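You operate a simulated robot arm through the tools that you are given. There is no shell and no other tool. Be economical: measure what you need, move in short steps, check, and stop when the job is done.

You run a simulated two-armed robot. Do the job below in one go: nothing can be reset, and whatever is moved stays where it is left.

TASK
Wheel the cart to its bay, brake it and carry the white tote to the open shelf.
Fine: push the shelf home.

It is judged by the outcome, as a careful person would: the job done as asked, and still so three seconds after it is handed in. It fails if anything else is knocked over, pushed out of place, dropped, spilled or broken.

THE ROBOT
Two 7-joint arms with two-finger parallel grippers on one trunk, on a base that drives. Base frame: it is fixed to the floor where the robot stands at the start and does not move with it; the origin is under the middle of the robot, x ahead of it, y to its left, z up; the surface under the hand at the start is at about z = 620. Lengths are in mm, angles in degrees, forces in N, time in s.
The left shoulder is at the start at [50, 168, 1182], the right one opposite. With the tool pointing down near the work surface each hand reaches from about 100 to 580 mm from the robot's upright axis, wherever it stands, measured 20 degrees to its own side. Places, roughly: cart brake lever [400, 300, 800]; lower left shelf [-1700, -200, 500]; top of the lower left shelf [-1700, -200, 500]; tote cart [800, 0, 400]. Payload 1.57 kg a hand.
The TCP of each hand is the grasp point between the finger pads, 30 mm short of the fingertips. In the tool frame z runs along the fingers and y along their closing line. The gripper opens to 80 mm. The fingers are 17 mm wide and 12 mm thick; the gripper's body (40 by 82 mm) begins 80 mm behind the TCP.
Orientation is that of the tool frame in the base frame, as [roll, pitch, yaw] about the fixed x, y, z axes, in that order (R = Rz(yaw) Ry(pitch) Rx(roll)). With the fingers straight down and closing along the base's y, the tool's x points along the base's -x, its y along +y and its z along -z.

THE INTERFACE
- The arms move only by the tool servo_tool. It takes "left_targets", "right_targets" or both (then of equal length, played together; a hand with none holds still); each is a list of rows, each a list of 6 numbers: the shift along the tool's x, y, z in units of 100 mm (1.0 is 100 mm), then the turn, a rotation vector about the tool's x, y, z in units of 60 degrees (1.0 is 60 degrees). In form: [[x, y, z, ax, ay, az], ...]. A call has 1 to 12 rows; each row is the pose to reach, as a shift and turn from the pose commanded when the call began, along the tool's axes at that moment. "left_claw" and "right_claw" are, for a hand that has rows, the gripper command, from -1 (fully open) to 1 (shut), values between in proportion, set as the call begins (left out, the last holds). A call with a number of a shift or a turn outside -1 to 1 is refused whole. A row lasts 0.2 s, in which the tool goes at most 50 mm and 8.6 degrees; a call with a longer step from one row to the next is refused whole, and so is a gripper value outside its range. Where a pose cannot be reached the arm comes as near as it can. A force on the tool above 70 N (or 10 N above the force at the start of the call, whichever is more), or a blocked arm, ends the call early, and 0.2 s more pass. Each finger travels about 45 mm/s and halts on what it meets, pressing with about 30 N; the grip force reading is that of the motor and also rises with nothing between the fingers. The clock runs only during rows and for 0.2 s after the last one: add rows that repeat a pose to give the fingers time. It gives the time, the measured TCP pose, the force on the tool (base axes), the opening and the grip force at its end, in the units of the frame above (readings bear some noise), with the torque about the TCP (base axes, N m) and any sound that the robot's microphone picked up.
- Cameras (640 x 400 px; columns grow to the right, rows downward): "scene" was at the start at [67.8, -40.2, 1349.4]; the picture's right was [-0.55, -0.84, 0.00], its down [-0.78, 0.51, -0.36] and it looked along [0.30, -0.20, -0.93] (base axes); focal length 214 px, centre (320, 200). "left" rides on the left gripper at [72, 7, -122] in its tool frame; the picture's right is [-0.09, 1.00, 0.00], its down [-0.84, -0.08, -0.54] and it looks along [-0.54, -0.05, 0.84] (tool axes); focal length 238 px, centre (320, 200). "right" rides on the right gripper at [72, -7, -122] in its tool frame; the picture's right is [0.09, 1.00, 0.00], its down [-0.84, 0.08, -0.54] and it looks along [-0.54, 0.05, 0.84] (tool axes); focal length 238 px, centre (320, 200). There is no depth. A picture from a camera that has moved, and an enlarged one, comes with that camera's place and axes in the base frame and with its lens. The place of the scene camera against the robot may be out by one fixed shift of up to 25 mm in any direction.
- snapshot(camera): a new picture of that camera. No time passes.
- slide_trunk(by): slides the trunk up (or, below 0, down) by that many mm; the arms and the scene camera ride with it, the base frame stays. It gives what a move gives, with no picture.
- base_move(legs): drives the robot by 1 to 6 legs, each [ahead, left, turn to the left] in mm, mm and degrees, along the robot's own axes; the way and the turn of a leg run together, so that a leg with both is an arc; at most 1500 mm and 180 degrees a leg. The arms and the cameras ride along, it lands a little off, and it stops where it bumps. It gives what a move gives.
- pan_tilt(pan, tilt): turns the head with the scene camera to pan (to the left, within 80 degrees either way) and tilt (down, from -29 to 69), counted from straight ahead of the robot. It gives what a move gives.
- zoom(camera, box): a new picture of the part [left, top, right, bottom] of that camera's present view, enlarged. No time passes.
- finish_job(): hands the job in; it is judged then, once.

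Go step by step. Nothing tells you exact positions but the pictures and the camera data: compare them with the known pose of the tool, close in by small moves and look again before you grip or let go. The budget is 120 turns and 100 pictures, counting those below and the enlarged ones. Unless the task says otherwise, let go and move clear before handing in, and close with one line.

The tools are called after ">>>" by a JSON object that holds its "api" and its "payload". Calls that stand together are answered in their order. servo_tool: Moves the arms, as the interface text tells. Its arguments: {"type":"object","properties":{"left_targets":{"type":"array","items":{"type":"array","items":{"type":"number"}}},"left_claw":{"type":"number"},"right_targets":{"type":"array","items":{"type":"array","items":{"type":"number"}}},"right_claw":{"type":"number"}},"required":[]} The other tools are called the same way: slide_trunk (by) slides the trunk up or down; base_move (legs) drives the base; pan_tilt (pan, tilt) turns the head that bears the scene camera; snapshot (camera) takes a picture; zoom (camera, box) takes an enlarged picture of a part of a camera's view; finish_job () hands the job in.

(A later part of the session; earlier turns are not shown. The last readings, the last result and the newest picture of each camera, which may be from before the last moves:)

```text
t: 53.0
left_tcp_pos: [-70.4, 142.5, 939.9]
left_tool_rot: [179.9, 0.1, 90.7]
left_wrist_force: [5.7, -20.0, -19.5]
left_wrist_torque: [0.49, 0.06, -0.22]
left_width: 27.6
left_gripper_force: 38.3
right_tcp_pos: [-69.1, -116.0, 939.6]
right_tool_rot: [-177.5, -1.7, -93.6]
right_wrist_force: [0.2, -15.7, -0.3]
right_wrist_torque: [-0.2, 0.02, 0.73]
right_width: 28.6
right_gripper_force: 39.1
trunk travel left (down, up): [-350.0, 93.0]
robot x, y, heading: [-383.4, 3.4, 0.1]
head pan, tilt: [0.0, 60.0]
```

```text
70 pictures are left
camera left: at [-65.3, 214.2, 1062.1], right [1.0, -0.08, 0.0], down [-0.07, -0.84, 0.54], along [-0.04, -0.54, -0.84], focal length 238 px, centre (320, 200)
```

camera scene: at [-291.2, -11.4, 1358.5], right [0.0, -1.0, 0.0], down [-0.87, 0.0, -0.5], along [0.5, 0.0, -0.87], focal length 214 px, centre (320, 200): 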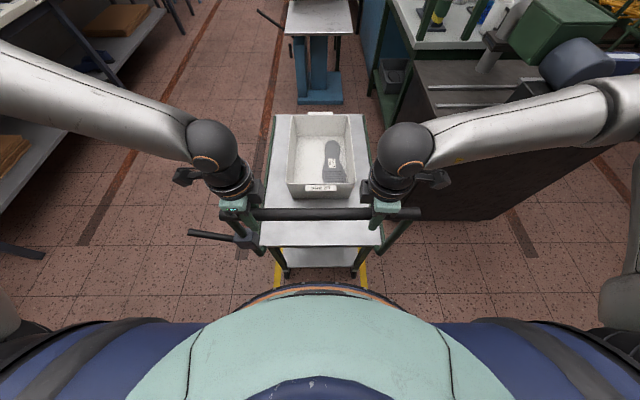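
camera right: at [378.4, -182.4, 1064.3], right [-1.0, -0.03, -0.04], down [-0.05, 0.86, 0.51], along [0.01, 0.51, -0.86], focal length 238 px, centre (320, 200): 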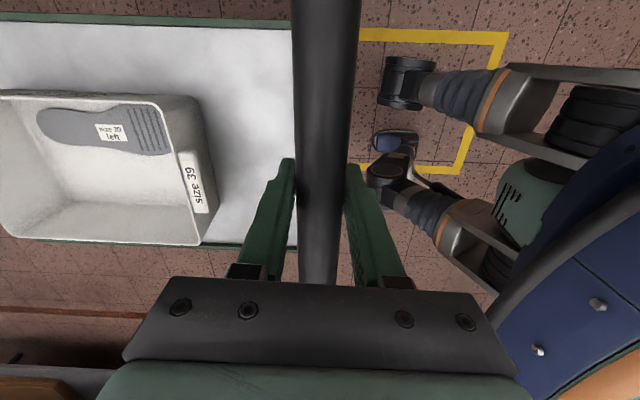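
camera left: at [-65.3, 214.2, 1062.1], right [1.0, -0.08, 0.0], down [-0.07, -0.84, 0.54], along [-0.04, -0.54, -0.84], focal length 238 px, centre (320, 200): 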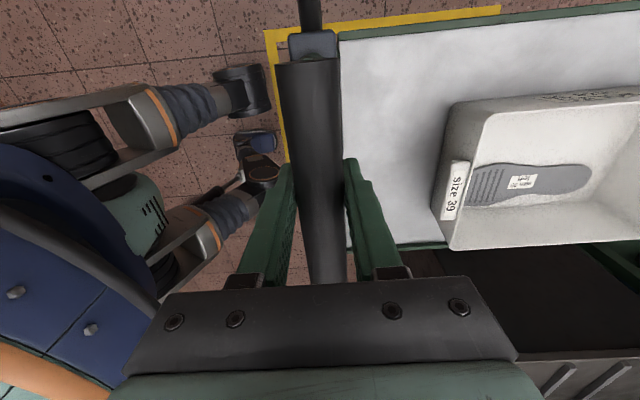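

The cart now spans about x −27..673, centred in y; the bay is about x −257..579, y −283..278. I pull another 150 mm.

>>> {"api": "base_move", "payload": {"legs": [[-150, 0, 0]]}}

>>> {"api": "snapshot", "payload": {"camera": "left"}}

>>> {"api": "snapshot", "payload": {"camera": "right"}}

```text
t: 54.5
left_tcp_pos: [-198.7, 142.4, 941.3]
left_tool_rot: [177.1, 0.9, 90.7]
left_wrist_force: [13.6, -5.4, -24.7]
left_wrist_torque: [-0.49, -0.01, -0.73]
left_width: 28.1
left_gripper_force: 38.7
right_tcp_pos: [-195.9, -117.3, 942.3]
right_tool_rot: [-174.6, -1.8, -94.6]
right_wrist_force: [14.6, 3.0, -24.9]
right_wrist_torque: [0.58, 0.05, 0.77]
right_width: 29.4
right_gripper_force: 38.9
trunk travel left (down, up): [-350.0, 93.0]
robot x, y, heading: [-534.5, 3.1, -0.3]
head pan, tilt: [0.0, 60.0]
stopped in leg 1: the force on the tool passed its limit at 73 N (the readings are from after the stop); the commanded pose is now the measured one
```

```text
69 pictures are left
camera left: at [-199.4, 216.0, 1063.2], right [1.0, -0.08, 0.05], down [-0.1, -0.83, 0.55], along [0.0, -0.55, -0.83], focal length 238 px, centre (320, 200)
```

left: 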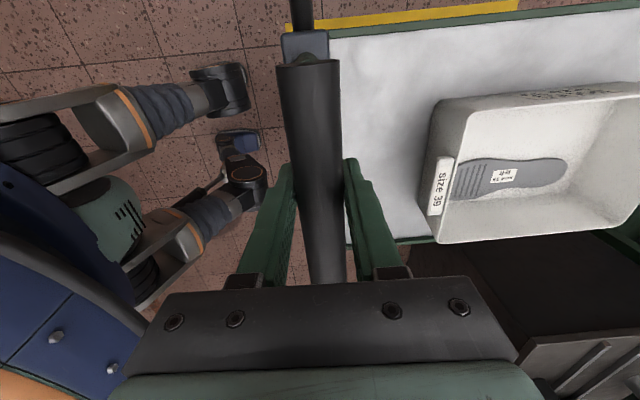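

```text
68 pictures are left
camera right: at [-207.2, -183.7, 1064.8], right [-1.0, -0.01, -0.09], down [-0.06, 0.86, 0.51], along [0.07, 0.51, -0.86], focal length 238 px, centre (320, 200)
```

right: 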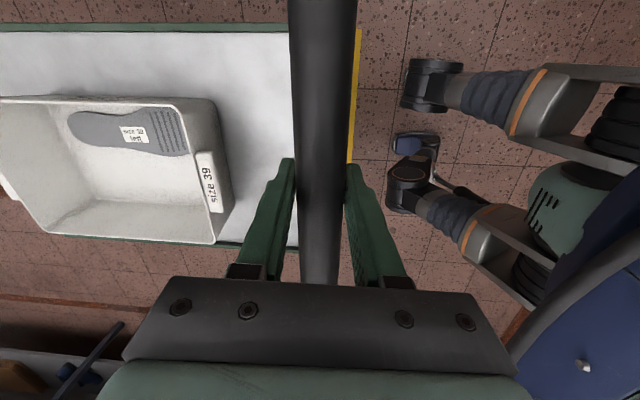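

The pull stopped with the force over the limit: the cart may have met something. I look.

>>> {"api": "snapshot", "payload": {"camera": "scene"}}

>>> {"api": "zoom", "payload": {"camera": "left", "box": [160, 0, 400, 150]}}

```text
67 pictures are left
camera scene: at [-437.0, -8.4, 1357.8], right [0.0, -1.0, 0.0], down [-0.87, 0.0, -0.49], along [0.49, 0.0, -0.87], focal length 214 px, centre (320, 200)
```

scene: 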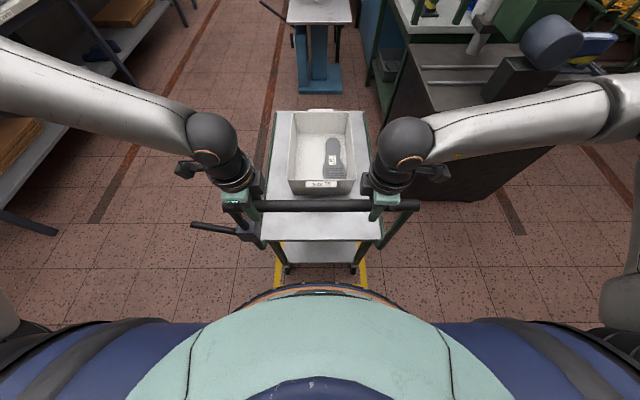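

```text
2.67 times, centred on (280, 75) of left
camera zoom: at [-199.4, 216.0, 1063.2], right [1.0, -0.08, 0.05], down [-0.1, -0.83, 0.55], along [0.0, -0.55, -0.83], focal length 636 px, centre (427, 533)
```

zoom: 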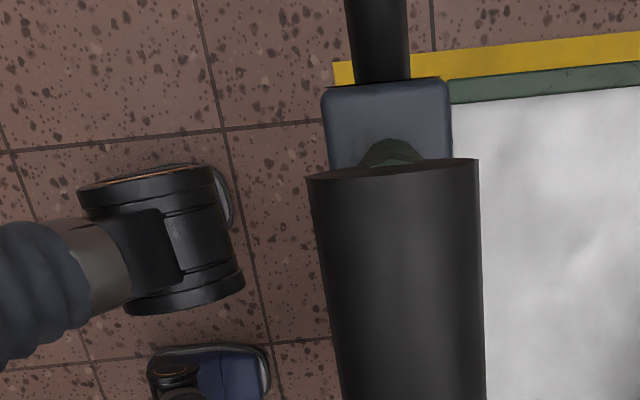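

The cart is already inside the lines (about −155..545), but nearer the open end. I try a gentle further 50 mm to see whether it is really blocked.

>>> {"api": "base_move", "payload": {"legs": [[-40, 0, 0]]}}

>>> {"api": "zoom", "payload": {"camera": "left", "box": [160, 0, 400, 150]}}

```text
t: 55.4
left_tcp_pos: [-198.7, 144.0, 947.8]
left_tool_rot: [174.0, 1.2, 91.1]
left_wrist_force: [13.1, -2.2, -17.7]
left_wrist_torque: [-0.58, -0.14, -0.64]
left_width: 27.9
left_gripper_force: 37.7
right_tcp_pos: [-197.6, -118.2, 947.8]
right_tool_rot: [-171.2, -1.4, -95.6]
right_wrist_force: [15.2, 1.8, -14.7]
right_wrist_torque: [0.52, -0.17, 0.92]
right_width: 29.4
right_gripper_force: 39.0
trunk travel left (down, up): [-350.0, 93.0]
robot x, y, heading: [-551.2, -0.3, 0.1]
head pan, tilt: [0.0, 60.0]
stopped in leg 1: the force on the tool passed its limit at 79 N (the readings are from after the stop); the commanded pose is now the measured one
```

```text
2.67 times, centred on (280, 75) of left
camera zoom: at [-206.9, 217.2, 1069.0], right [0.99, -0.07, 0.11], down [-0.12, -0.83, 0.55], along [0.05, -0.56, -0.83], focal length 636 px, centre (427, 533)
```

zoom: 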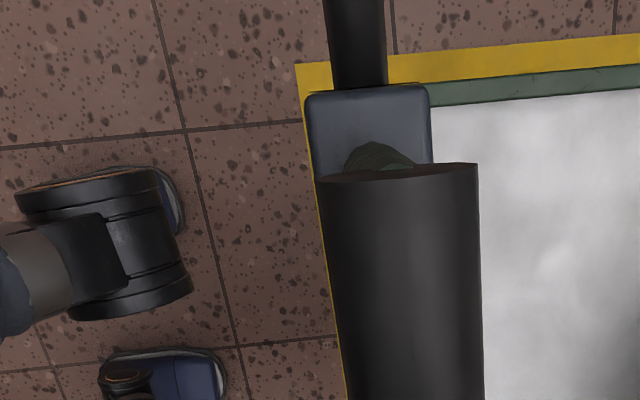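

The cart is firmly against its stop within the bay. I release the handle and retract upward.

>>> {"api": "servo_tool", "payload": {"left_targets": [[0, 0, 0, 0, 0, 0], [0, 0, 0, 0, 0, 0], [0, 0, 0, 0, 0, 0], [0, 0, 0, 0, 0, 0], [0, 0, 0, 0, 0, 0]], "right_targets": [[0, 0, 0, 0, 0, 0], [0, 0, 0, 0, 0, 0], [0, 0, 0, 0, 0, 0], [0, 0, 0, 0, 0, 0], [0, 0, 0, 0, 0, 0]], "left_claw": -1, "right_claw": -1}}

>>> {"api": "servo_tool", "payload": {"left_targets": [[0, 0, -0.3, 0, 0, 0], [0, 0, -0.6, 0, 0, 0], [0, 0, -0.9, 0, 0, 0]], "right_targets": [[0, 0, -0.3, 0, 0, 0], [0, 0, -0.6, 0, 0, 0], [0, 0, -0.9, 0, 0, 0]]}}

>>> {"api": "pan_tilt", "payload": {"pan": 15, "tilt": 60}}

>>> {"api": "snapshot", "payload": {"camera": "scene"}}

>>> {"api": "snapshot", "payload": {"camera": "left"}}

```text
t: 56.6
left_tcp_pos: [-204.2, 143.7, 949.9]
left_tool_rot: [173.8, 1.0, 91.0]
left_wrist_force: [0.7, -0.2, 0.1]
left_wrist_torque: [0.02, 0.02, 0.02]
left_width: 80.1
left_gripper_force: 0.1
right_tcp_pos: [-202.4, -118.8, 949.3]
right_tool_rot: [-171.1, -1.3, -95.6]
right_wrist_force: [-0.3, 0.2, -0.1]
right_wrist_torque: [-0.03, 0.04, 0.04]
right_width: 79.9
right_gripper_force: 0.1
trunk travel left (down, up): [-350.0, 93.0]
robot x, y, heading: [-550.8, 1.9, 0.1]
head pan, tilt: [0.0, 60.0]
```

```text
t: 57.4
left_tcp_pos: [-215.9, 145.9, 1040.4]
left_tool_rot: [173.8, 1.1, 91.0]
left_wrist_force: [-0.2, 1.0, 0.4]
left_wrist_torque: [0.02, -0.02, -0.01]
left_width: 79.8
left_gripper_force: 0.0
right_tcp_pos: [-217.4, -114.8, 1038.5]
right_tool_rot: [-171.2, -1.4, -95.6]
right_wrist_force: [-0.6, -0.6, -0.5]
right_wrist_torque: [0.04, -0.05, -0.01]
right_width: 80.0
right_gripper_force: 0.1
right hand out of reach, approached as far as the arm can: row 2
trunk travel left (down, up): [-350.0, 93.0]
robot x, y, heading: [-549.9, 2.1, -0.0]
head pan, tilt: [0.0, 60.0]
```

```text
t: 58.1
left_tcp_pos: [-214.1, 145.1, 1039.6]
left_tool_rot: [173.8, 1.2, 91.1]
left_wrist_force: [-1.1, -1.4, 0.4]
left_wrist_torque: [-0.03, 0.0, 0.0]
left_width: 80.3
left_gripper_force: 0.0
right_tcp_pos: [-217.2, -114.8, 1037.8]
right_tool_rot: [-171.2, -1.4, -95.8]
right_wrist_force: [0.2, -0.6, -0.2]
right_wrist_torque: [-0.01, -0.01, 0.0]
right_width: 79.7
right_gripper_force: 0.2
trunk travel left (down, up): [-350.0, 93.0]
robot x, y, heading: [-550.9, 0.6, 0.1]
head pan, tilt: [15.0, 60.0]
```

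```text
64 pictures are left
camera scene: at [-465.7, 9.1, 1358.8], right [0.26, -0.97, 0.0], down [-0.84, -0.22, -0.5], along [0.48, 0.13, -0.87], focal length 214 px, centre (320, 200)
```

scene: 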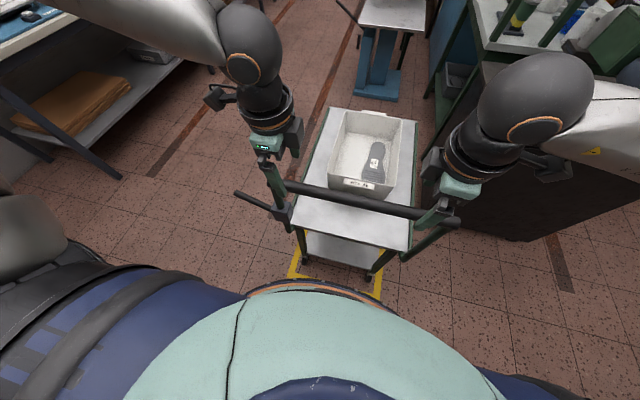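

```text
63 pictures are left
camera left: at [-222.8, 219.2, 1160.6], right [0.99, -0.07, 0.11], down [-0.12, -0.83, 0.55], along [0.05, -0.55, -0.83], focal length 238 px, centre (320, 200)
```

left: 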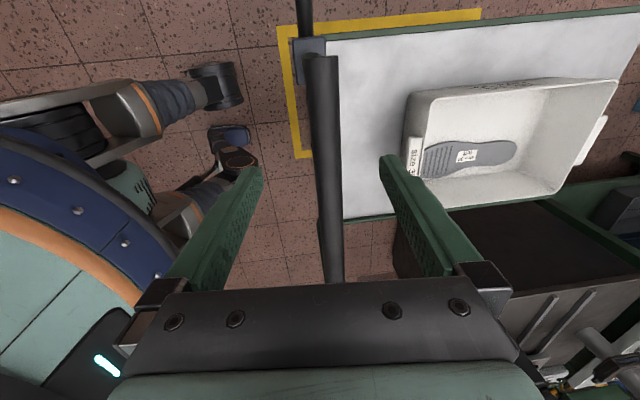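

Cart stays in the bay. Next the brake: I shut the left fingers and move that hand over the lever.

>>> {"api": "servo_tool", "payload": {"left_targets": [[0.33, 0.03, 0, 0.05, 0, 0], [0.66, 0.06, 0, 0.1, 0, 0], [1.0, 0.1, 0, 0.1, 0, 0]], "left_claw": 1}}

>>> {"api": "servo_tool", "payload": {"left_targets": [[0.3, 0, 0.1, 0, 0, 0], [0.6, 0, 0.2, 0, 0, 0], [0.6, 0, 0.2, 0, 0, 0]]}}

>>> {"api": "snapshot", "payload": {"camera": "left"}}

```text
t: 59.0
left_tcp_pos: [-206.3, 247.8, 1037.3]
left_tool_rot: [179.8, 1.2, 91.0]
left_wrist_force: [0.0, 0.6, -0.4]
left_wrist_torque: [0.0, -0.01, -0.02]
left_width: 9.9
left_gripper_force: 0.1
right_tcp_pos: [-217.6, -114.5, 1038.6]
right_tool_rot: [-171.1, -1.4, -95.7]
right_wrist_force: [-0.4, 0.9, -0.2]
right_wrist_torque: [-0.01, -0.02, 0.0]
right_width: 79.9
right_gripper_force: 0.0
trunk travel left (down, up): [-350.0, 93.0]
robot x, y, heading: [-549.4, 0.0, -0.1]
head pan, tilt: [15.0, 60.0]
```

```text
t: 59.8
left_tcp_pos: [-207.7, 306.7, 1016.8]
left_tool_rot: [179.8, 1.3, 91.0]
left_wrist_force: [0.2, 0.4, 0.2]
left_wrist_torque: [0.01, -0.04, 0.01]
left_width: 0.0
left_gripper_force: 21.4
right_tcp_pos: [-216.8, -114.3, 1037.9]
right_tool_rot: [-171.0, -1.4, -95.7]
right_wrist_force: [-0.1, 0.6, 0.2]
right_wrist_torque: [0.01, 0.01, 0.03]
right_width: 79.8
right_gripper_force: 0.0
trunk travel left (down, up): [-350.0, 93.0]
robot x, y, heading: [-554.7, 3.0, 0.2]
head pan, tilt: [15.0, 60.0]
```

```text
62 pictures are left
camera left: at [-202.7, 381.0, 1138.3], right [1.0, -0.07, 0.0], down [-0.06, -0.83, 0.56], along [-0.04, -0.56, -0.83], focal length 238 px, centre (320, 200)
```

left: 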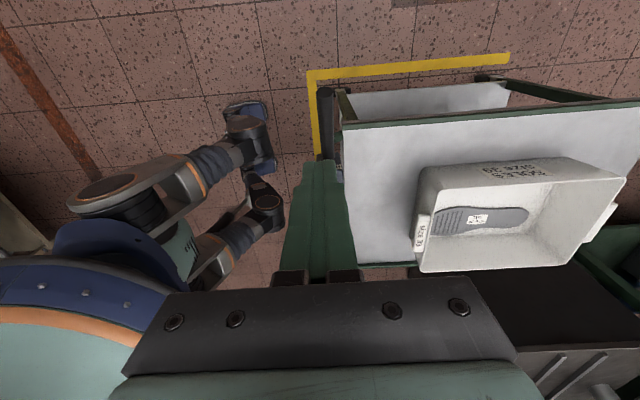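

The lever tip shows directly under the hand at y≈334, x≈−198. I go down to near contact, then press.

>>> {"api": "servo_tool", "payload": {"left_targets": [[0, 0.08, 0.4, 0, 0, 0], [0, 0.08, 0.8, 0, 0, 0], [0, 0.08, 1.0, 0, 0, 0]]}}

>>> {"api": "servo_tool", "payload": {"left_targets": [[0, 0, 0.2, 0, 0, 0], [0, 0, 0.4, 0, 0, 0], [0, 0, 0.5, 0, 0, 0]]}}

>>> {"api": "snapshot", "payload": {"camera": "left"}}

```text
t: 60.5
left_tcp_pos: [-196.5, 303.0, 917.8]
left_tool_rot: [179.8, 1.1, 90.9]
left_wrist_force: [0.9, 0.1, -0.7]
left_wrist_torque: [0.03, 0.0, -0.01]
left_width: 0.2
left_gripper_force: 21.5
right_tcp_pos: [-216.7, -114.4, 1038.2]
right_tool_rot: [-171.1, -1.5, -95.8]
right_wrist_force: [1.0, -0.2, 0.2]
right_wrist_torque: [0.03, -0.04, 0.0]
right_width: 79.8
right_gripper_force: 0.1
trunk travel left (down, up): [-350.0, 93.0]
robot x, y, heading: [-552.3, -0.0, 0.0]
head pan, tilt: [15.0, 60.0]
```

```text
t: 61.4
left_tcp_pos: [-197.6, 301.4, 868.1]
left_tool_rot: [179.8, 1.1, 91.1]
left_wrist_force: [-1.0, -0.7, -0.1]
left_wrist_torque: [0.04, 0.01, -0.02]
left_width: 0.0
left_gripper_force: 21.0
right_tcp_pos: [-216.0, -115.4, 1037.6]
right_tool_rot: [-171.1, -1.5, -95.7]
right_wrist_force: [-0.3, -0.6, -0.9]
right_wrist_torque: [-0.02, 0.04, 0.01]
right_width: 80.2
right_gripper_force: 0.0
trunk travel left (down, up): [-350.0, 93.0]
robot x, y, heading: [-551.9, 1.5, -0.1]
head pan, tilt: [15.0, 60.0]
```

```text
61 pictures are left
camera left: at [-193.6, 375.1, 989.2], right [1.0, -0.07, 0.01], down [-0.06, -0.83, 0.56], along [-0.04, -0.56, -0.83], focal length 238 px, centre (320, 200)
```

left: 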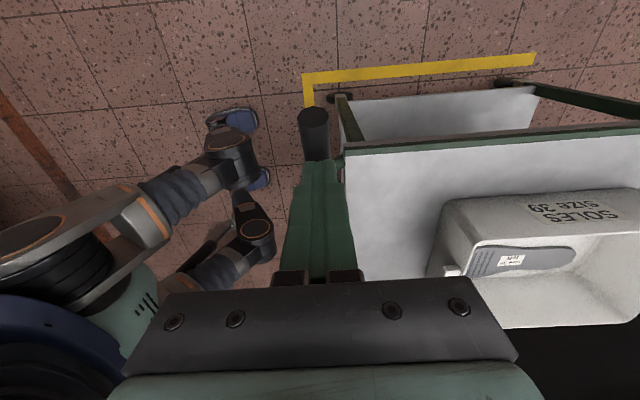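

The fingers are right over the lever. I press down gently.

>>> {"api": "servo_tool", "payload": {"left_targets": [[0, 0, 0.1, 0, 0, 0], [0, 0, 0.2, 0, 0, 0], [0, 0, 0.3, 0, 0, 0], [0, 0, 0.4, 0, 0, 0]]}}

>>> {"api": "snapshot", "payload": {"camera": "left"}}

```text
t: 62.4
left_tcp_pos: [-198.4, 302.5, 828.0]
left_tool_rot: [179.8, 1.1, 91.1]
left_wrist_force: [0.5, 0.4, -0.2]
left_wrist_torque: [0.02, 0.03, 0.01]
left_width: 0.0
left_gripper_force: 21.3
right_tcp_pos: [-216.9, -114.6, 1038.9]
right_tool_rot: [-171.1, -1.3, -95.8]
right_wrist_force: [-0.7, 0.4, -0.1]
right_wrist_torque: [-0.02, -0.01, -0.03]
right_width: 80.0
right_gripper_force: 0.0
trunk travel left (down, up): [-350.0, 93.0]
robot x, y, heading: [-554.7, 5.3, 0.0]
head pan, tilt: [15.0, 60.0]
```

```text
60 pictures are left
camera left: at [-193.4, 375.3, 949.0], right [1.0, -0.07, 0.01], down [-0.06, -0.83, 0.56], along [-0.04, -0.56, -0.83], focal length 238 px, centre (320, 200)
```

left: 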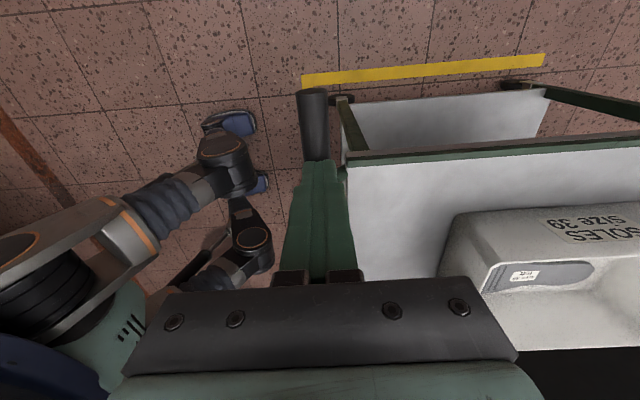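

>>> {"api": "zoom", "payload": {"camera": "scene", "box": [180, 130, 340, 230]}}

```text
4.00 times, centred on (260, 180) of scene
camera zoom: at [-465.6, 9.2, 1358.8], right [0.26, -0.97, 0.0], down [-0.84, -0.23, -0.5], along [0.48, 0.13, -0.87], focal length 858 px, centre (560, 280)
```

zoom: 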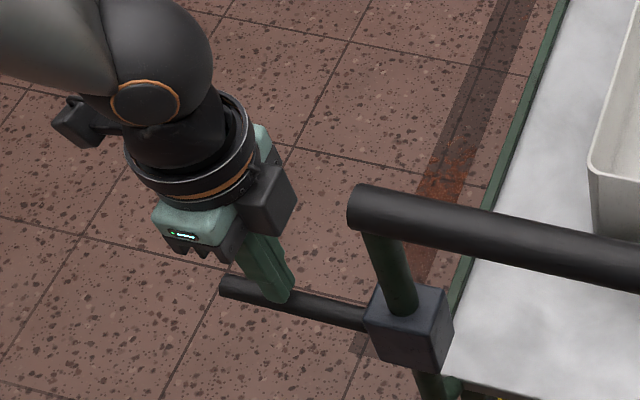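

The lever is swinging down with little resistance; I keep pressing until it stops.

>>> {"api": "servo_tool", "payload": {"left_targets": [[0, 0, 0.12, 0, 0, 0], [0, 0, 0.24, 0, 0, 0], [0, 0, 0.36, 0, 0, 0], [0, 0, 0.48, 0, 0, 0], [0, 0, 0.6, 0, 0, 0]]}}

>>> {"api": "zoom", "payload": {"camera": "scene", "box": [180, 130, 340, 230]}}

```text
t: 63.1
left_tcp_pos: [-199.4, 300.4, 807.6]
left_tool_rot: [179.2, 0.7, 91.2]
left_wrist_force: [-18.6, 7.6, 60.8]
left_wrist_torque: [-0.31, 0.51, -0.46]
left_width: 0.0
left_gripper_force: 21.0
right_tcp_pos: [-219.7, -114.6, 1039.9]
right_tool_rot: [-170.8, -1.2, -95.6]
right_wrist_force: [0.4, 0.7, 0.7]
right_wrist_torque: [-0.01, 0.05, -0.01]
right_width: 80.4
right_gripper_force: 0.1
trunk travel left (down, up): [-350.0, 93.0]
robot x, y, heading: [-549.7, 3.0, 0.1]
head pan, tilt: [15.0, 60.0]
stopped in row 3 (left hand): the force on the tool passed its limit at 87 N (the readings are from after the stop); the commanded pose is now the measured one
```

```text
4.00 times, centred on (260, 180) of scene
camera zoom: at [-470.4, 7.9, 1360.3], right [0.26, -0.97, 0.0], down [-0.83, -0.23, -0.5], along [0.49, 0.13, -0.86], focal length 858 px, centre (560, 280)
```

zoom: 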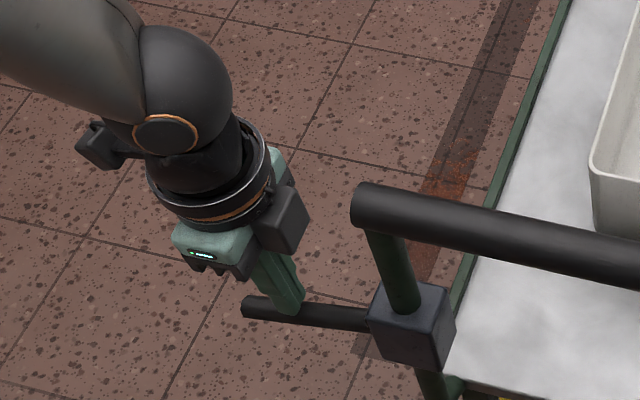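

The lever hit its lower stop. I lift the hand clear and check it stays down.

>>> {"api": "servo_tool", "payload": {"left_targets": [[0, 0, -0.3, 0, 0, 0], [0, 0, -0.6, 0, 0, 0], [0, 0, -0.9, 0, 0, 0], [0, 0, -1.0, 0, 0, 0]]}}

>>> {"api": "zoom", "payload": {"camera": "scene", "box": [180, 130, 340, 230]}}

>>> {"api": "snapshot", "payload": {"camera": "left"}}

```text
t: 64.1
left_tcp_pos: [-197.4, 301.7, 904.2]
left_tool_rot: [179.4, 0.9, 91.2]
left_wrist_force: [-0.1, 0.5, 0.0]
left_wrist_torque: [-0.04, 0.01, 0.0]
left_width: 0.0
left_gripper_force: 21.3
right_tcp_pos: [-216.1, -113.2, 1037.9]
right_tool_rot: [-171.1, -1.4, -95.6]
right_wrist_force: [-0.4, -0.1, 0.8]
right_wrist_torque: [0.02, -0.01, 0.0]
right_width: 80.0
right_gripper_force: 0.0
trunk travel left (down, up): [-350.0, 93.0]
robot x, y, heading: [-553.0, 1.1, 0.2]
head pan, tilt: [15.0, 60.0]
```

```text
4.00 times, centred on (260, 180) of scene
camera zoom: at [-465.7, 9.6, 1358.7], right [0.26, -0.97, 0.0], down [-0.84, -0.23, -0.5], along [0.48, 0.13, -0.87], focal length 858 px, centre (560, 280)
```

zoom: 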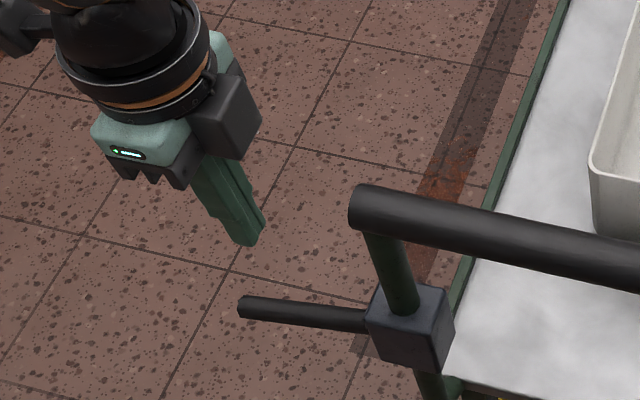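

```text
56 pictures are left
camera left: at [-193.4, 375.6, 1025.2], right [1.0, -0.07, 0.01], down [-0.07, -0.83, 0.55], along [-0.03, -0.55, -0.83], focal length 238 px, centre (320, 200)
```

left: 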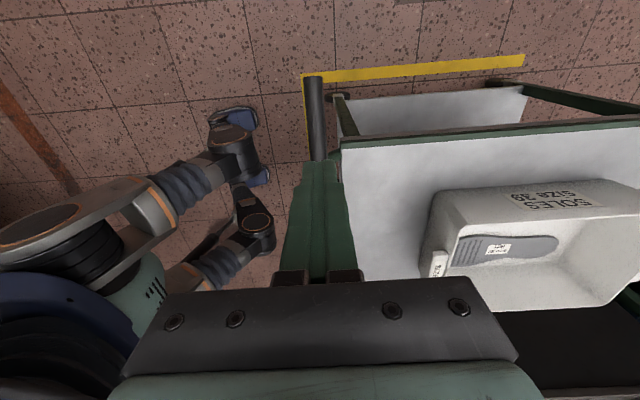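

The brake lever stays down. Next the tote: I'll approach it from the open aisle side (+y), gripping its end walls with both hands; first I raise the hands and turn them back to closing sideways.

>>> {"api": "servo_tool", "payload": {"left_targets": [[0, 0, -0.25, 0, 0, -0.125], [0, 0, -0.5, 0, 0, -0.25], [0, 0, -0.75, 0, 0, -0.375], [0, 0, -1.0, 0, 0, -0.5], [0, 0, -1.0, 0, 0, -0.625], [0, 0, -1.0, 0, 0, -0.75], [0, 0, -1.0, 0, 0, -0.875], [0, 0, -1.0, 0, 0, -1.0]], "right_targets": [[0, 0, -0.05, 0, 0, 0.125], [0, 0, -0.1, 0, 0, 0.25], [0, 0, -0.2, 0, 0, 0.375], [0, 0, -0.3, 0, 0, 0.5], [0, 0, -0.3, 0, 0, 0.625], [0, 0, -0.3, 0, 0, 0.75], [0, 0, -0.3, 0, 0, 0.875], [0, 0, -0.3, 0, 0, 1.0]], "left_claw": -1}}

>>> {"api": "servo_tool", "payload": {"left_targets": [[0, 0, -0.1, 0, 0, -0.125], [0, 0, -0.2, 0, 0, -0.25], [0, 0, -0.3, 0, 0, -0.375], [0, 0, -0.3, 0, 0, -0.5]], "right_targets": [[0, 0, 0, 0, 0, 0.1], [0, 0, 0, 0, 0, 0.2], [0, 0, 0, 0, 0, 0.3], [0, 0, 0, 0, 0, 0.4]]}}

```text
t: 65.9
left_tcp_pos: [-197.4, 305.9, 1001.9]
left_tool_rot: [-179.6, 0.8, 151.4]
left_wrist_force: [-0.4, -0.3, -0.6]
left_wrist_torque: [0.02, -0.01, -0.01]
left_width: 79.9
left_gripper_force: 0.1
right_tcp_pos: [-221.5, -112.6, 1068.1]
right_tool_rot: [-174.3, 7.0, -155.4]
right_wrist_force: [-0.4, -0.7, 0.2]
right_wrist_torque: [0.0, 0.03, -0.01]
right_width: 80.0
right_gripper_force: 0.0
trunk travel left (down, up): [-350.0, 93.0]
robot x, y, heading: [-551.9, 2.4, 0.3]
head pan, tilt: [15.0, 60.0]
```

```text
t: 66.9
left_tcp_pos: [-198.2, 305.6, 1031.1]
left_tool_rot: [-179.2, 0.6, -178.6]
left_wrist_force: [-0.7, -0.4, -0.7]
left_wrist_torque: [-0.01, -0.01, -0.07]
left_width: 79.8
left_gripper_force: 0.1
right_tcp_pos: [-221.9, -113.5, 1066.9]
right_tool_rot: [-177.6, 8.7, -179.5]
right_wrist_force: [0.1, 0.3, -0.3]
right_wrist_torque: [0.0, -0.02, -0.01]
right_width: 80.0
right_gripper_force: 0.0
trunk travel left (down, up): [-350.0, 93.0]
robot x, y, heading: [-551.9, 3.9, 0.1]
head pan, tilt: [15.0, 60.0]
```

>>> {"api": "servo_tool", "payload": {"right_targets": [[0, 0, 0, -0.02, 0.07, 0], [0, 0, 0, -0.04, 0.14, 0]]}}

>>> {"api": "base_move", "payload": {"legs": [[0, 780, 0]]}}

>>> {"api": "pan_tilt", "payload": {"pan": 30, "tilt": 40}}

>>> {"api": "snapshot", "payload": {"camera": "scene"}}

```text
t: 67.5
left_tcp_pos: [-197.7, 305.6, 1030.9]
left_tool_rot: [-179.2, 0.5, -178.9]
left_wrist_force: [0.1, 0.2, 0.0]
left_wrist_torque: [0.0, -0.04, -0.03]
left_width: 80.0
left_gripper_force: 0.0
right_tcp_pos: [-221.9, -113.5, 1067.6]
right_tool_rot: [179.8, 0.1, -179.5]
right_wrist_force: [0.1, 0.9, 0.0]
right_wrist_torque: [0.02, -0.04, -0.06]
right_width: 80.2
right_gripper_force: 0.0
trunk travel left (down, up): [-350.0, 93.0]
robot x, y, heading: [-550.9, 2.1, 0.1]
head pan, tilt: [15.0, 60.0]
```

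```text
t: 74.7
left_tcp_pos: [-201.5, 1073.2, 1031.1]
left_tool_rot: [-179.3, 0.6, -178.7]
left_wrist_force: [-0.8, 0.4, -0.1]
left_wrist_torque: [0.0, 0.0, -0.01]
left_width: 79.8
left_gripper_force: 0.0
right_tcp_pos: [-224.3, 657.5, 1067.4]
right_tool_rot: [179.9, 0.3, -179.4]
right_wrist_force: [-0.3, 0.2, 0.2]
right_wrist_torque: [0.0, 0.02, 0.0]
right_width: 79.9
right_gripper_force: 0.0
trunk travel left (down, up): [-350.0, 93.0]
robot x, y, heading: [-552.6, 769.6, 0.3]
head pan, tilt: [15.0, 60.0]
```

```text
t: 75.5
left_tcp_pos: [-202.2, 1075.1, 1031.3]
left_tool_rot: [-179.2, 0.6, -178.7]
left_wrist_force: [-0.3, -0.2, 0.9]
left_wrist_torque: [0.01, 0.03, 0.02]
left_width: 80.1
left_gripper_force: 0.0
right_tcp_pos: [-223.6, 655.6, 1067.2]
right_tool_rot: [179.9, 0.3, -179.4]
right_wrist_force: [0.4, 0.2, -0.7]
right_wrist_torque: [0.01, 0.01, -0.01]
right_width: 79.9
right_gripper_force: 0.0
trunk travel left (down, up): [-350.0, 93.0]
robot x, y, heading: [-555.9, 770.5, 0.1]
head pan, tilt: [30.0, 40.0]
```

```text
55 pictures are left
camera scene: at [-459.5, 803.7, 1385.5], right [0.5, -0.86, 0.0], down [-0.56, -0.32, -0.77], along [0.66, 0.39, -0.64], focal length 214 px, centre (320, 200)
```

scene: 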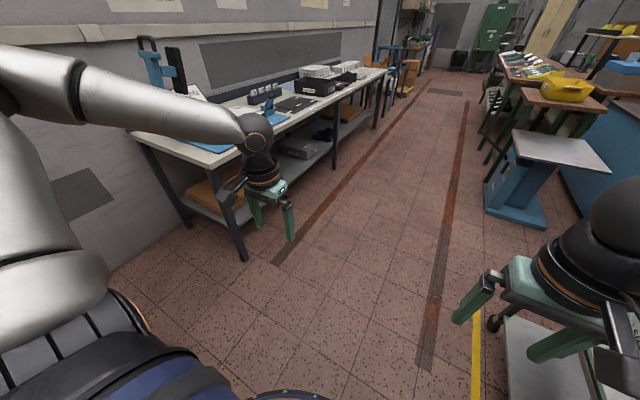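

The aisle is clear (bench front beyond y≈1650). I drive alongside the cart and turn to face it.

>>> {"api": "base_move", "payload": {"legs": [[690, 0, 0], [0, 0, -90]]}}

>>> {"api": "pan_tilt", "payload": {"pan": 0, "tilt": 50}}

>>> {"api": "snapshot", "payload": {"camera": "scene"}}

>>> {"api": "snapshot", "payload": {"camera": "left"}}

>>> {"api": "snapshot", "payload": {"camera": "right"}}

```text
t: 83.3
left_tcp_pos: [433.9, 402.4, 1031.6]
left_tool_rot: [-179.2, 0.6, 88.3]
left_wrist_force: [-1.5, -1.2, 0.3]
left_wrist_torque: [0.02, -0.02, -0.04]
left_width: 79.9
left_gripper_force: 0.0
right_tcp_pos: [18.4, 447.4, 1068.1]
right_tool_rot: [179.9, 0.2, 87.3]
right_wrist_force: [0.0, 0.0, -0.7]
right_wrist_torque: [0.01, 0.0, 0.02]
right_width: 79.9
right_gripper_force: 0.0
trunk travel left (down, up): [-350.0, 93.0]
robot x, y, heading: [147.7, 772.1, -93.1]
head pan, tilt: [30.0, 40.0]
```

```text
t: 84.2
left_tcp_pos: [434.3, 402.9, 1030.2]
left_tool_rot: [-179.2, 0.6, 88.2]
left_wrist_force: [0.4, -0.5, 1.0]
left_wrist_torque: [0.0, -0.04, -0.03]
left_width: 79.9
left_gripper_force: 0.0
right_tcp_pos: [18.0, 447.7, 1067.4]
right_tool_rot: [179.9, 0.3, 87.4]
right_wrist_force: [0.0, -0.1, -0.3]
right_wrist_torque: [0.0, 0.01, -0.02]
right_width: 80.0
right_gripper_force: 0.1
trunk travel left (down, up): [-350.0, 93.0]
robot x, y, heading: [149.5, 771.0, -92.8]
head pan, tilt: [0.0, 50.0]
```

```text
54 pictures are left
camera scene: at [125.0, 644.5, 1371.4], right [-1.0, 0.05, 0.0], down [0.04, 0.76, -0.64], along [-0.03, -0.64, -0.77], focal length 214 px, centre (320, 200)
```

scene: 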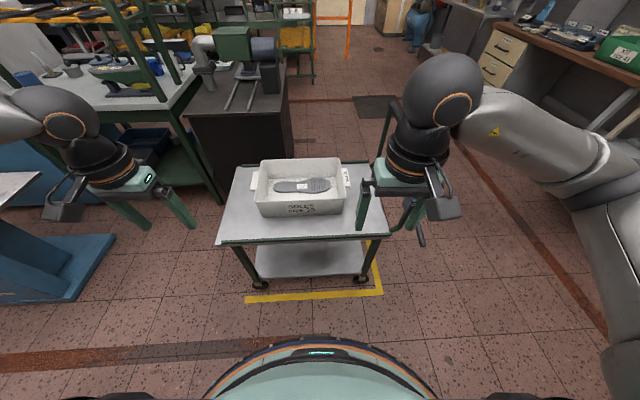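

```text
53 pictures are left
camera left: at [444.6, 475.5, 1152.5], right [0.99, -0.12, -0.01], down [-0.1, -0.83, 0.55], along [-0.08, -0.55, -0.83], focal length 238 px, centre (320, 200)
```

left: 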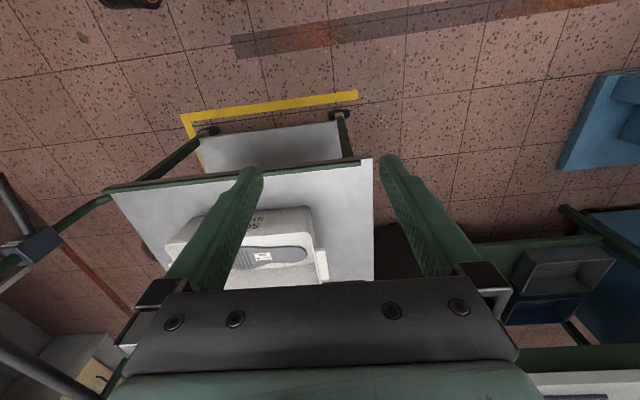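

```text
52 pictures are left
camera right: at [14.7, 521.3, 1188.5], right [1.0, 0.05, 0.0], down [0.04, -0.84, 0.55], along [0.03, -0.55, -0.84], focal length 238 px, centre (320, 200)
```

right: 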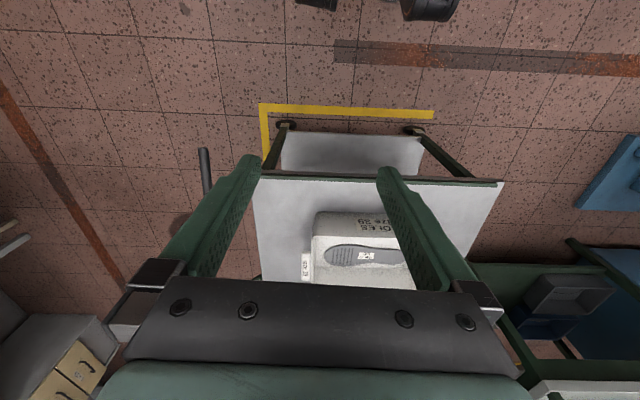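

The cart sits inside the yellow lines. Both tote ends carry a tab; I zoom in on the tote.

>>> {"api": "zoom", "payload": {"camera": "scene", "box": [230, 140, 374, 230]}}

>>> {"api": "zoom", "payload": {"camera": "right", "box": [260, 190, 420, 290]}}

```text
4.44 times, centred on (302, 185) of scene
camera zoom: at [125.0, 644.5, 1371.4], right [-1.0, 0.05, 0.0], down [0.04, 0.76, -0.64], along [-0.03, -0.64, -0.77], focal length 953 px, centre (400, 267)
```

zoom: 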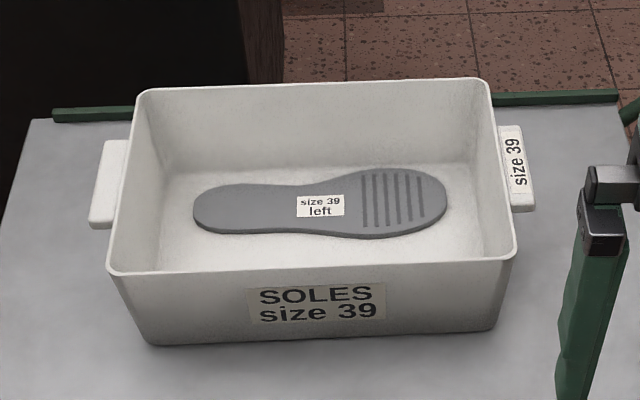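

```text
4.00 times, centred on (340, 240) of right
camera zoom: at [14.7, 521.3, 1188.5], right [1.0, 0.05, 0.0], down [0.04, -0.84, 0.55], along [0.03, -0.55, -0.84], focal length 953 px, centre (240, 40)
```

zoom: 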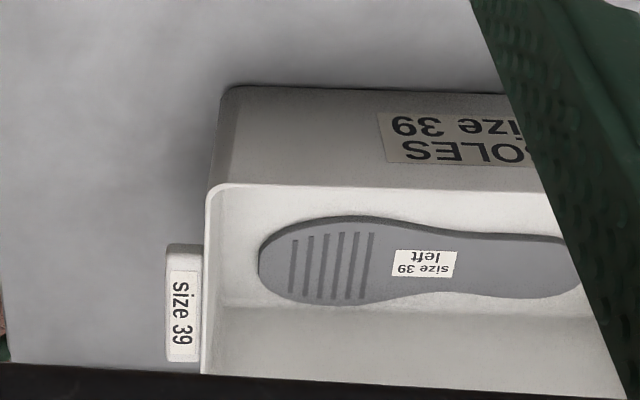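

Each end has a solid lug; rim z≈740, grip points about (5, 3) and (381, 0), so the tote centre is x≈193. I centre on it and close in to y≈600.

>>> {"api": "base_move", "payload": {"legs": [[0, 0, 2.8], [170, 44, 0]]}}

>>> {"api": "snapshot", "payload": {"camera": "left"}}

>>> {"api": "snapshot", "payload": {"camera": "right"}}

>>> {"api": "pan_tilt", "payload": {"pan": 0, "tilt": 69}}

>>> {"api": "snapshot", "payload": {"camera": "scene"}}

```text
t: 86.1
left_tcp_pos: [494.2, 245.6, 1030.4]
left_tool_rot: [-179.2, 0.6, 90.8]
left_wrist_force: [-0.3, 0.3, -0.3]
left_wrist_torque: [0.03, 0.0, -0.02]
left_width: 80.2
left_gripper_force: 0.1
right_tcp_pos: [75.8, 272.1, 1066.5]
right_tool_rot: [179.9, 0.2, 90.1]
right_wrist_force: [0.4, -0.3, -0.3]
right_wrist_torque: [0.05, 0.02, -0.04]
right_width: 79.9
right_gripper_force: 0.1
trunk travel left (down, up): [-350.0, 93.0]
robot x, y, heading: [193.3, 603.1, -90.2]
head pan, tilt: [0.0, 50.0]
```

```text
49 pictures are left
camera left: at [500.6, 318.7, 1152.3], right [1.0, -0.08, -0.01], down [-0.06, -0.83, 0.55], along [-0.05, -0.55, -0.83], focal length 238 px, centre (320, 200)
```

left: 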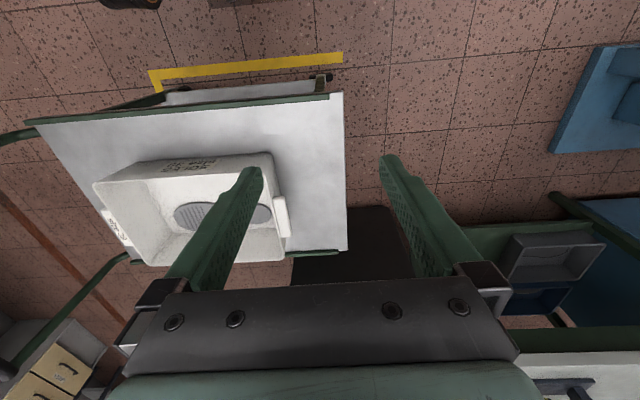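

```text
48 pictures are left
camera right: at [69.1, 344.8, 1188.4], right [1.0, 0.09, 0.0], down [0.08, -0.83, 0.55], along [0.05, -0.54, -0.84], focal length 238 px, centre (320, 200)
```

right: 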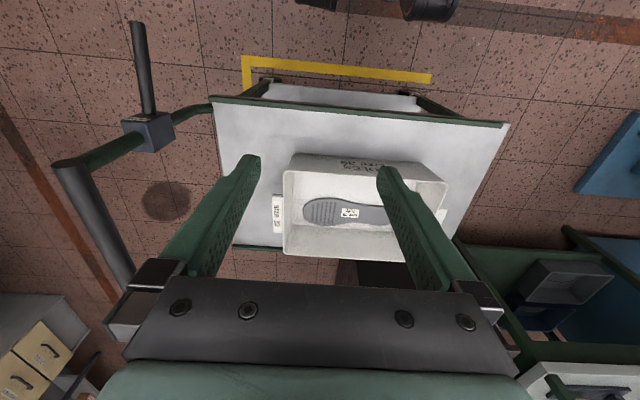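

```text
t: 87.0
left_tcp_pos: [493.2, 246.2, 1031.2]
left_tool_rot: [-179.3, 0.6, 90.7]
left_wrist_force: [-0.8, 1.0, 0.4]
left_wrist_torque: [-0.01, -0.01, 0.0]
left_width: 80.1
left_gripper_force: 0.1
right_tcp_pos: [75.4, 271.7, 1067.2]
right_tool_rot: [179.8, 0.3, 90.1]
right_wrist_force: [0.2, 0.4, -0.1]
right_wrist_torque: [0.0, -0.02, 0.01]
right_width: 80.0
right_gripper_force: 0.0
trunk travel left (down, up): [-350.0, 93.0]
robot x, y, heading: [192.3, 600.8, -90.1]
head pan, tilt: [0.0, 68.8]
```

```text
47 pictures are left
camera scene: at [173.1, 495.5, 1349.4], right [-1.0, 0.01, 0.0], down [0.0, 0.93, -0.36], along [0.0, -0.36, -0.93], focal length 214 px, centre (320, 200)
```

scene: 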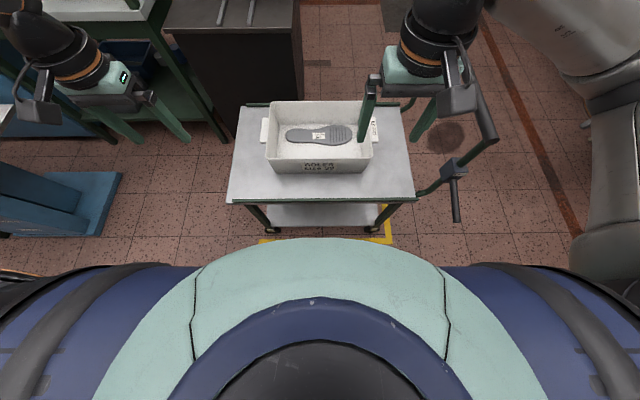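

Lug centres come out near (3, 8) and (385, 4) at z≈735. I drive the last 80 mm in and place the hands above them.

>>> {"api": "base_move", "payload": {"legs": [[80, 0, 0]]}}

>>> {"api": "servo_tool", "payload": {"left_targets": [[-0.32, -0.22, 0, -0.01, 0, -0.01], [-0.64, -0.44, 0, -0.01, 0, -0.01], [-0.96, -0.66, 0, -0.01, 0, -0.01]], "right_targets": [[-0.33, -0.23, 0.1, 0, 0, 0], [-0.66, -0.46, 0.2, 0, 0, 0], [-1.0, -0.7, 0.36, 0, 0, 0]]}}

>>> {"api": "servo_tool", "payload": {"left_targets": [[-0.32, -0.22, 0, 0, 0, 0], [-0.63, -0.42, 0, 0, 0, 0]], "right_targets": [[-0.42, 0, 0, 0, 0, 0], [-0.84, 0, 0, 0, 0, 0]]}}

>>> {"api": "slide_trunk", "payload": {"by": -180}}

>>> {"api": "snapshot", "payload": {"camera": "left"}}

>>> {"api": "snapshot", "payload": {"camera": "right"}}

```text
t: 88.0
left_tcp_pos: [494.2, 169.6, 1030.3]
left_tool_rot: [-179.2, 0.7, 90.9]
left_wrist_force: [0.1, -0.6, 0.0]
left_wrist_torque: [0.01, 0.0, 0.0]
left_width: 80.4
left_gripper_force: 0.2
right_tcp_pos: [76.0, 194.8, 1066.8]
right_tool_rot: [179.9, 0.2, 90.3]
right_wrist_force: [-1.2, -0.4, -0.3]
right_wrist_torque: [0.04, 0.0, 0.01]
right_width: 80.1
right_gripper_force: 0.1
trunk travel left (down, up): [-350.0, 93.0]
robot x, y, heading: [189.6, 523.8, -90.0]
head pan, tilt: [0.0, 68.8]
```

```text
t: 88.8
left_tcp_pos: [426.1, 70.6, 1032.3]
left_tool_rot: [-179.8, 0.5, 91.5]
left_wrist_force: [0.1, -0.4, -0.6]
left_wrist_torque: [-0.01, -0.03, -0.01]
left_width: 80.0
left_gripper_force: 0.1
right_tcp_pos: [7.0, 92.9, 1029.7]
right_tool_rot: [179.9, 0.3, 90.3]
right_wrist_force: [1.4, 0.3, 0.3]
right_wrist_torque: [0.01, 0.01, 0.03]
right_width: 79.8
right_gripper_force: 0.1
trunk travel left (down, up): [-350.0, 93.0]
robot x, y, heading: [189.5, 523.4, -90.1]
head pan, tilt: [0.0, 68.8]
```

```text
t: 89.4
left_tcp_pos: [390.8, 11.5, 1034.2]
left_tool_rot: [-179.7, 0.6, 91.6]
left_wrist_force: [1.0, 0.2, 0.4]
left_wrist_torque: [0.01, 0.02, 0.0]
left_width: 80.0
left_gripper_force: 0.0
left hand out of reach, approached as far as the arm can: row 2
right_tcp_pos: [6.9, 11.2, 1033.5]
right_tool_rot: [179.9, 0.3, 90.3]
right_wrist_force: [-0.2, 0.1, 0.1]
right_wrist_torque: [-0.02, 0.0, 0.0]
right_width: 79.9
right_gripper_force: 0.2
trunk travel left (down, up): [-350.0, 93.0]
robot x, y, heading: [190.1, 524.0, -89.8]
head pan, tilt: [0.0, 68.8]
```

```text
t: 91.4
left_tcp_pos: [392.5, 14.7, 857.9]
left_tool_rot: [-179.4, 1.0, 91.5]
left_wrist_force: [0.1, -0.4, -0.5]
left_wrist_torque: [0.01, 0.0, -0.01]
left_width: 80.4
left_gripper_force: 0.1
right_tcp_pos: [4.6, 4.2, 895.4]
right_tool_rot: [-179.7, 4.8, 89.9]
right_wrist_force: [0.2, 0.0, -0.4]
right_wrist_torque: [0.02, 0.0, -0.01]
right_width: 80.1
right_gripper_force: 0.0
trunk travel left (down, up): [-170.0, 273.0]
robot x, y, heading: [189.6, 524.1, -90.3]
head pan, tilt: [0.0, 68.8]
```

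```text
46 pictures are left
camera left: at [398.3, 88.5, 980.5], right [1.0, -0.07, -0.01], down [-0.05, -0.83, 0.56], along [-0.04, -0.56, -0.83], focal length 238 px, centre (320, 200)
```

left: 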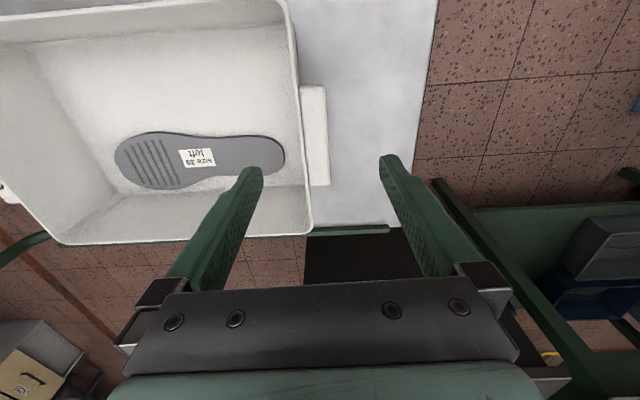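

```text
45 pictures are left
camera right: at [-0.4, 86.6, 1009.5], right [1.0, 0.09, -0.01], down [0.08, -0.79, 0.61], along [0.04, -0.61, -0.79], focal length 238 px, centre (320, 200)
```

right: 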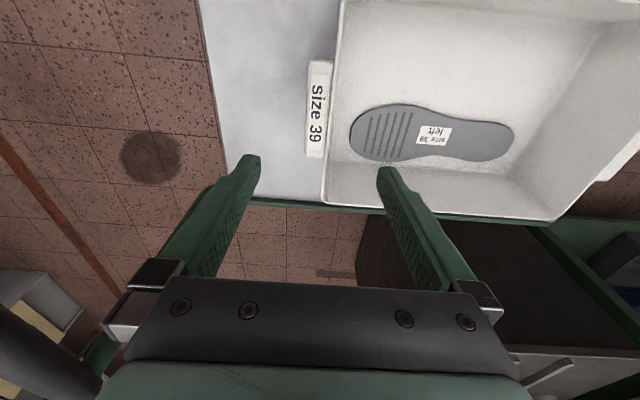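

The right hand came down less than expected; its arm may be touching the cart handle. I look before going on.

>>> {"api": "pan_tilt", "payload": {"pan": -35, "tilt": 60}}

>>> {"api": "snapshot", "payload": {"camera": "scene"}}

```text
t: 92.4
left_tcp_pos: [393.8, 14.2, 859.2]
left_tool_rot: [-179.4, 1.0, 91.5]
left_wrist_force: [-0.3, -0.5, 0.5]
left_wrist_torque: [-0.01, -0.01, -0.02]
left_width: 80.0
left_gripper_force: 0.0
right_tcp_pos: [5.9, 4.1, 894.7]
right_tool_rot: [-179.8, 4.8, 89.8]
right_wrist_force: [0.0, 0.4, 0.8]
right_wrist_torque: [0.0, -0.01, -0.04]
right_width: 79.9
right_gripper_force: 0.0
trunk travel left (down, up): [-170.0, 273.0]
robot x, y, heading: [195.2, 524.6, -90.1]
head pan, tilt: [-35.0, 60.0]
```

```text
44 pictures are left
camera scene: at [139.5, 425.4, 1182.2], right [-0.82, 0.57, 0.0], down [0.5, 0.71, -0.51], along [-0.29, -0.41, -0.86], focal length 214 px, centre (320, 200)
```

scene: 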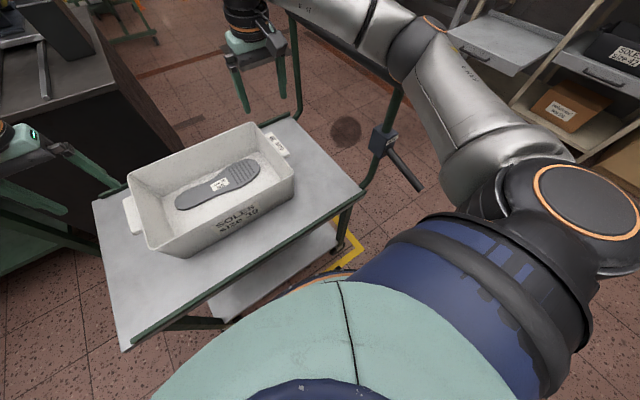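

The right elbow rests on the cart handle. I raise the trunk again and will reach down with the arms instead.

>>> {"api": "slide_trunk", "payload": {"by": 180}}

>>> {"api": "snapshot", "payload": {"camera": "scene"}}

```text
t: 94.4
left_tcp_pos: [390.5, 11.6, 1033.4]
left_tool_rot: [-179.6, 0.7, 91.5]
left_wrist_force: [-0.4, -0.8, 0.6]
left_wrist_torque: [0.04, -0.02, -0.01]
left_width: 80.5
left_gripper_force: 0.0
right_tcp_pos: [7.3, 11.6, 1032.7]
right_tool_rot: [179.8, 0.3, 90.2]
right_wrist_force: [0.6, 0.6, 0.7]
right_wrist_torque: [-0.01, -0.02, -0.03]
right_width: 79.7
right_gripper_force: 0.1
trunk travel left (down, up): [-350.0, 93.0]
robot x, y, heading: [190.4, 524.3, -90.3]
head pan, tilt: [-35.0, 60.0]
```

```text
43 pictures are left
camera scene: at [134.8, 419.8, 1358.7], right [-0.82, 0.58, 0.0], down [0.5, 0.71, -0.5], along [-0.29, -0.41, -0.87], focal length 214 px, centre (320, 200)
```

scene: 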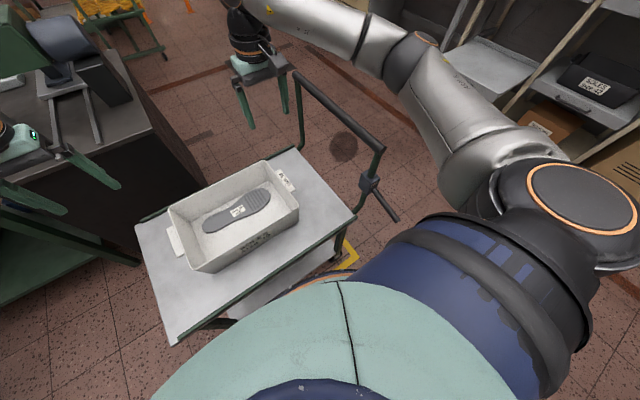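

The cart is undisturbed. I shift the robot 100 mm along the cart away from its handle (and 30 closer) so that the right elbow clears the handle, then re-aim the hands.

>>> {"api": "base_move", "payload": {"legs": [[30, 100, 0]]}}

>>> {"api": "servo_tool", "payload": {"left_targets": [[0.15, -0.35, 0, 0, 0, 0], [0.25, -0.7, 0, 0, 0, 0], [0.25, -1.0, 0, 0, 0, 0]], "right_targets": [[0.15, -0.35, 0, 0, 0, 0], [0.25, -0.7, 0, 0, 0, 0], [0.25, -1.0, 0, 0, 0, 0]]}}

>>> {"api": "snapshot", "payload": {"camera": "scene"}}

```text
t: 95.9
left_tcp_pos: [489.0, -18.9, 1034.7]
left_tool_rot: [-179.6, 0.7, 91.4]
left_wrist_force: [-0.3, 1.1, 0.1]
left_wrist_torque: [-0.01, 0.03, 0.0]
left_width: 80.0
left_gripper_force: 0.2
right_tcp_pos: [105.4, -20.2, 1034.6]
right_tool_rot: [179.9, 0.3, 90.2]
right_wrist_force: [0.5, 0.5, 0.4]
right_wrist_torque: [0.02, 0.04, 0.0]
right_width: 79.9
right_gripper_force: 0.1
trunk travel left (down, up): [-350.0, 93.0]
robot x, y, heading: [294.4, 494.1, -90.0]
head pan, tilt: [-35.0, 60.0]
```

```text
t: 96.7
left_tcp_pos: [439.7, 31.0, 1037.8]
left_tool_rot: [-179.8, 0.7, 91.6]
left_wrist_force: [1.0, 0.1, 0.5]
left_wrist_torque: [-0.02, -0.02, -0.04]
left_width: 80.2
left_gripper_force: 0.1
left hand out of reach, approached as far as the arm can: row 1, 2, 3
right_tcp_pos: [3.6, 8.0, 1034.6]
right_tool_rot: [179.9, 0.4, 90.3]
right_wrist_force: [0.3, 0.7, -0.2]
right_wrist_torque: [0.0, -0.02, -0.03]
right_width: 80.0
right_gripper_force: 0.0
trunk travel left (down, up): [-350.0, 93.0]
robot x, y, heading: [290.5, 495.4, -90.3]
head pan, tilt: [-35.0, 60.0]
```

```text
42 pictures are left
camera scene: at [232.4, 389.4, 1358.8], right [-0.82, 0.58, 0.0], down [0.5, 0.71, -0.5], along [-0.29, -0.41, -0.87], focal length 214 px, centre (320, 200)
```

scene: 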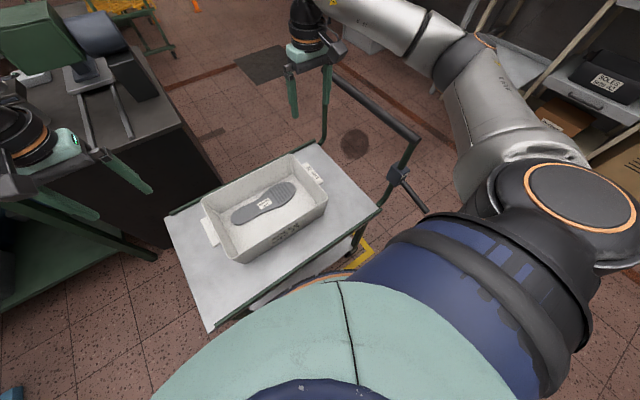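

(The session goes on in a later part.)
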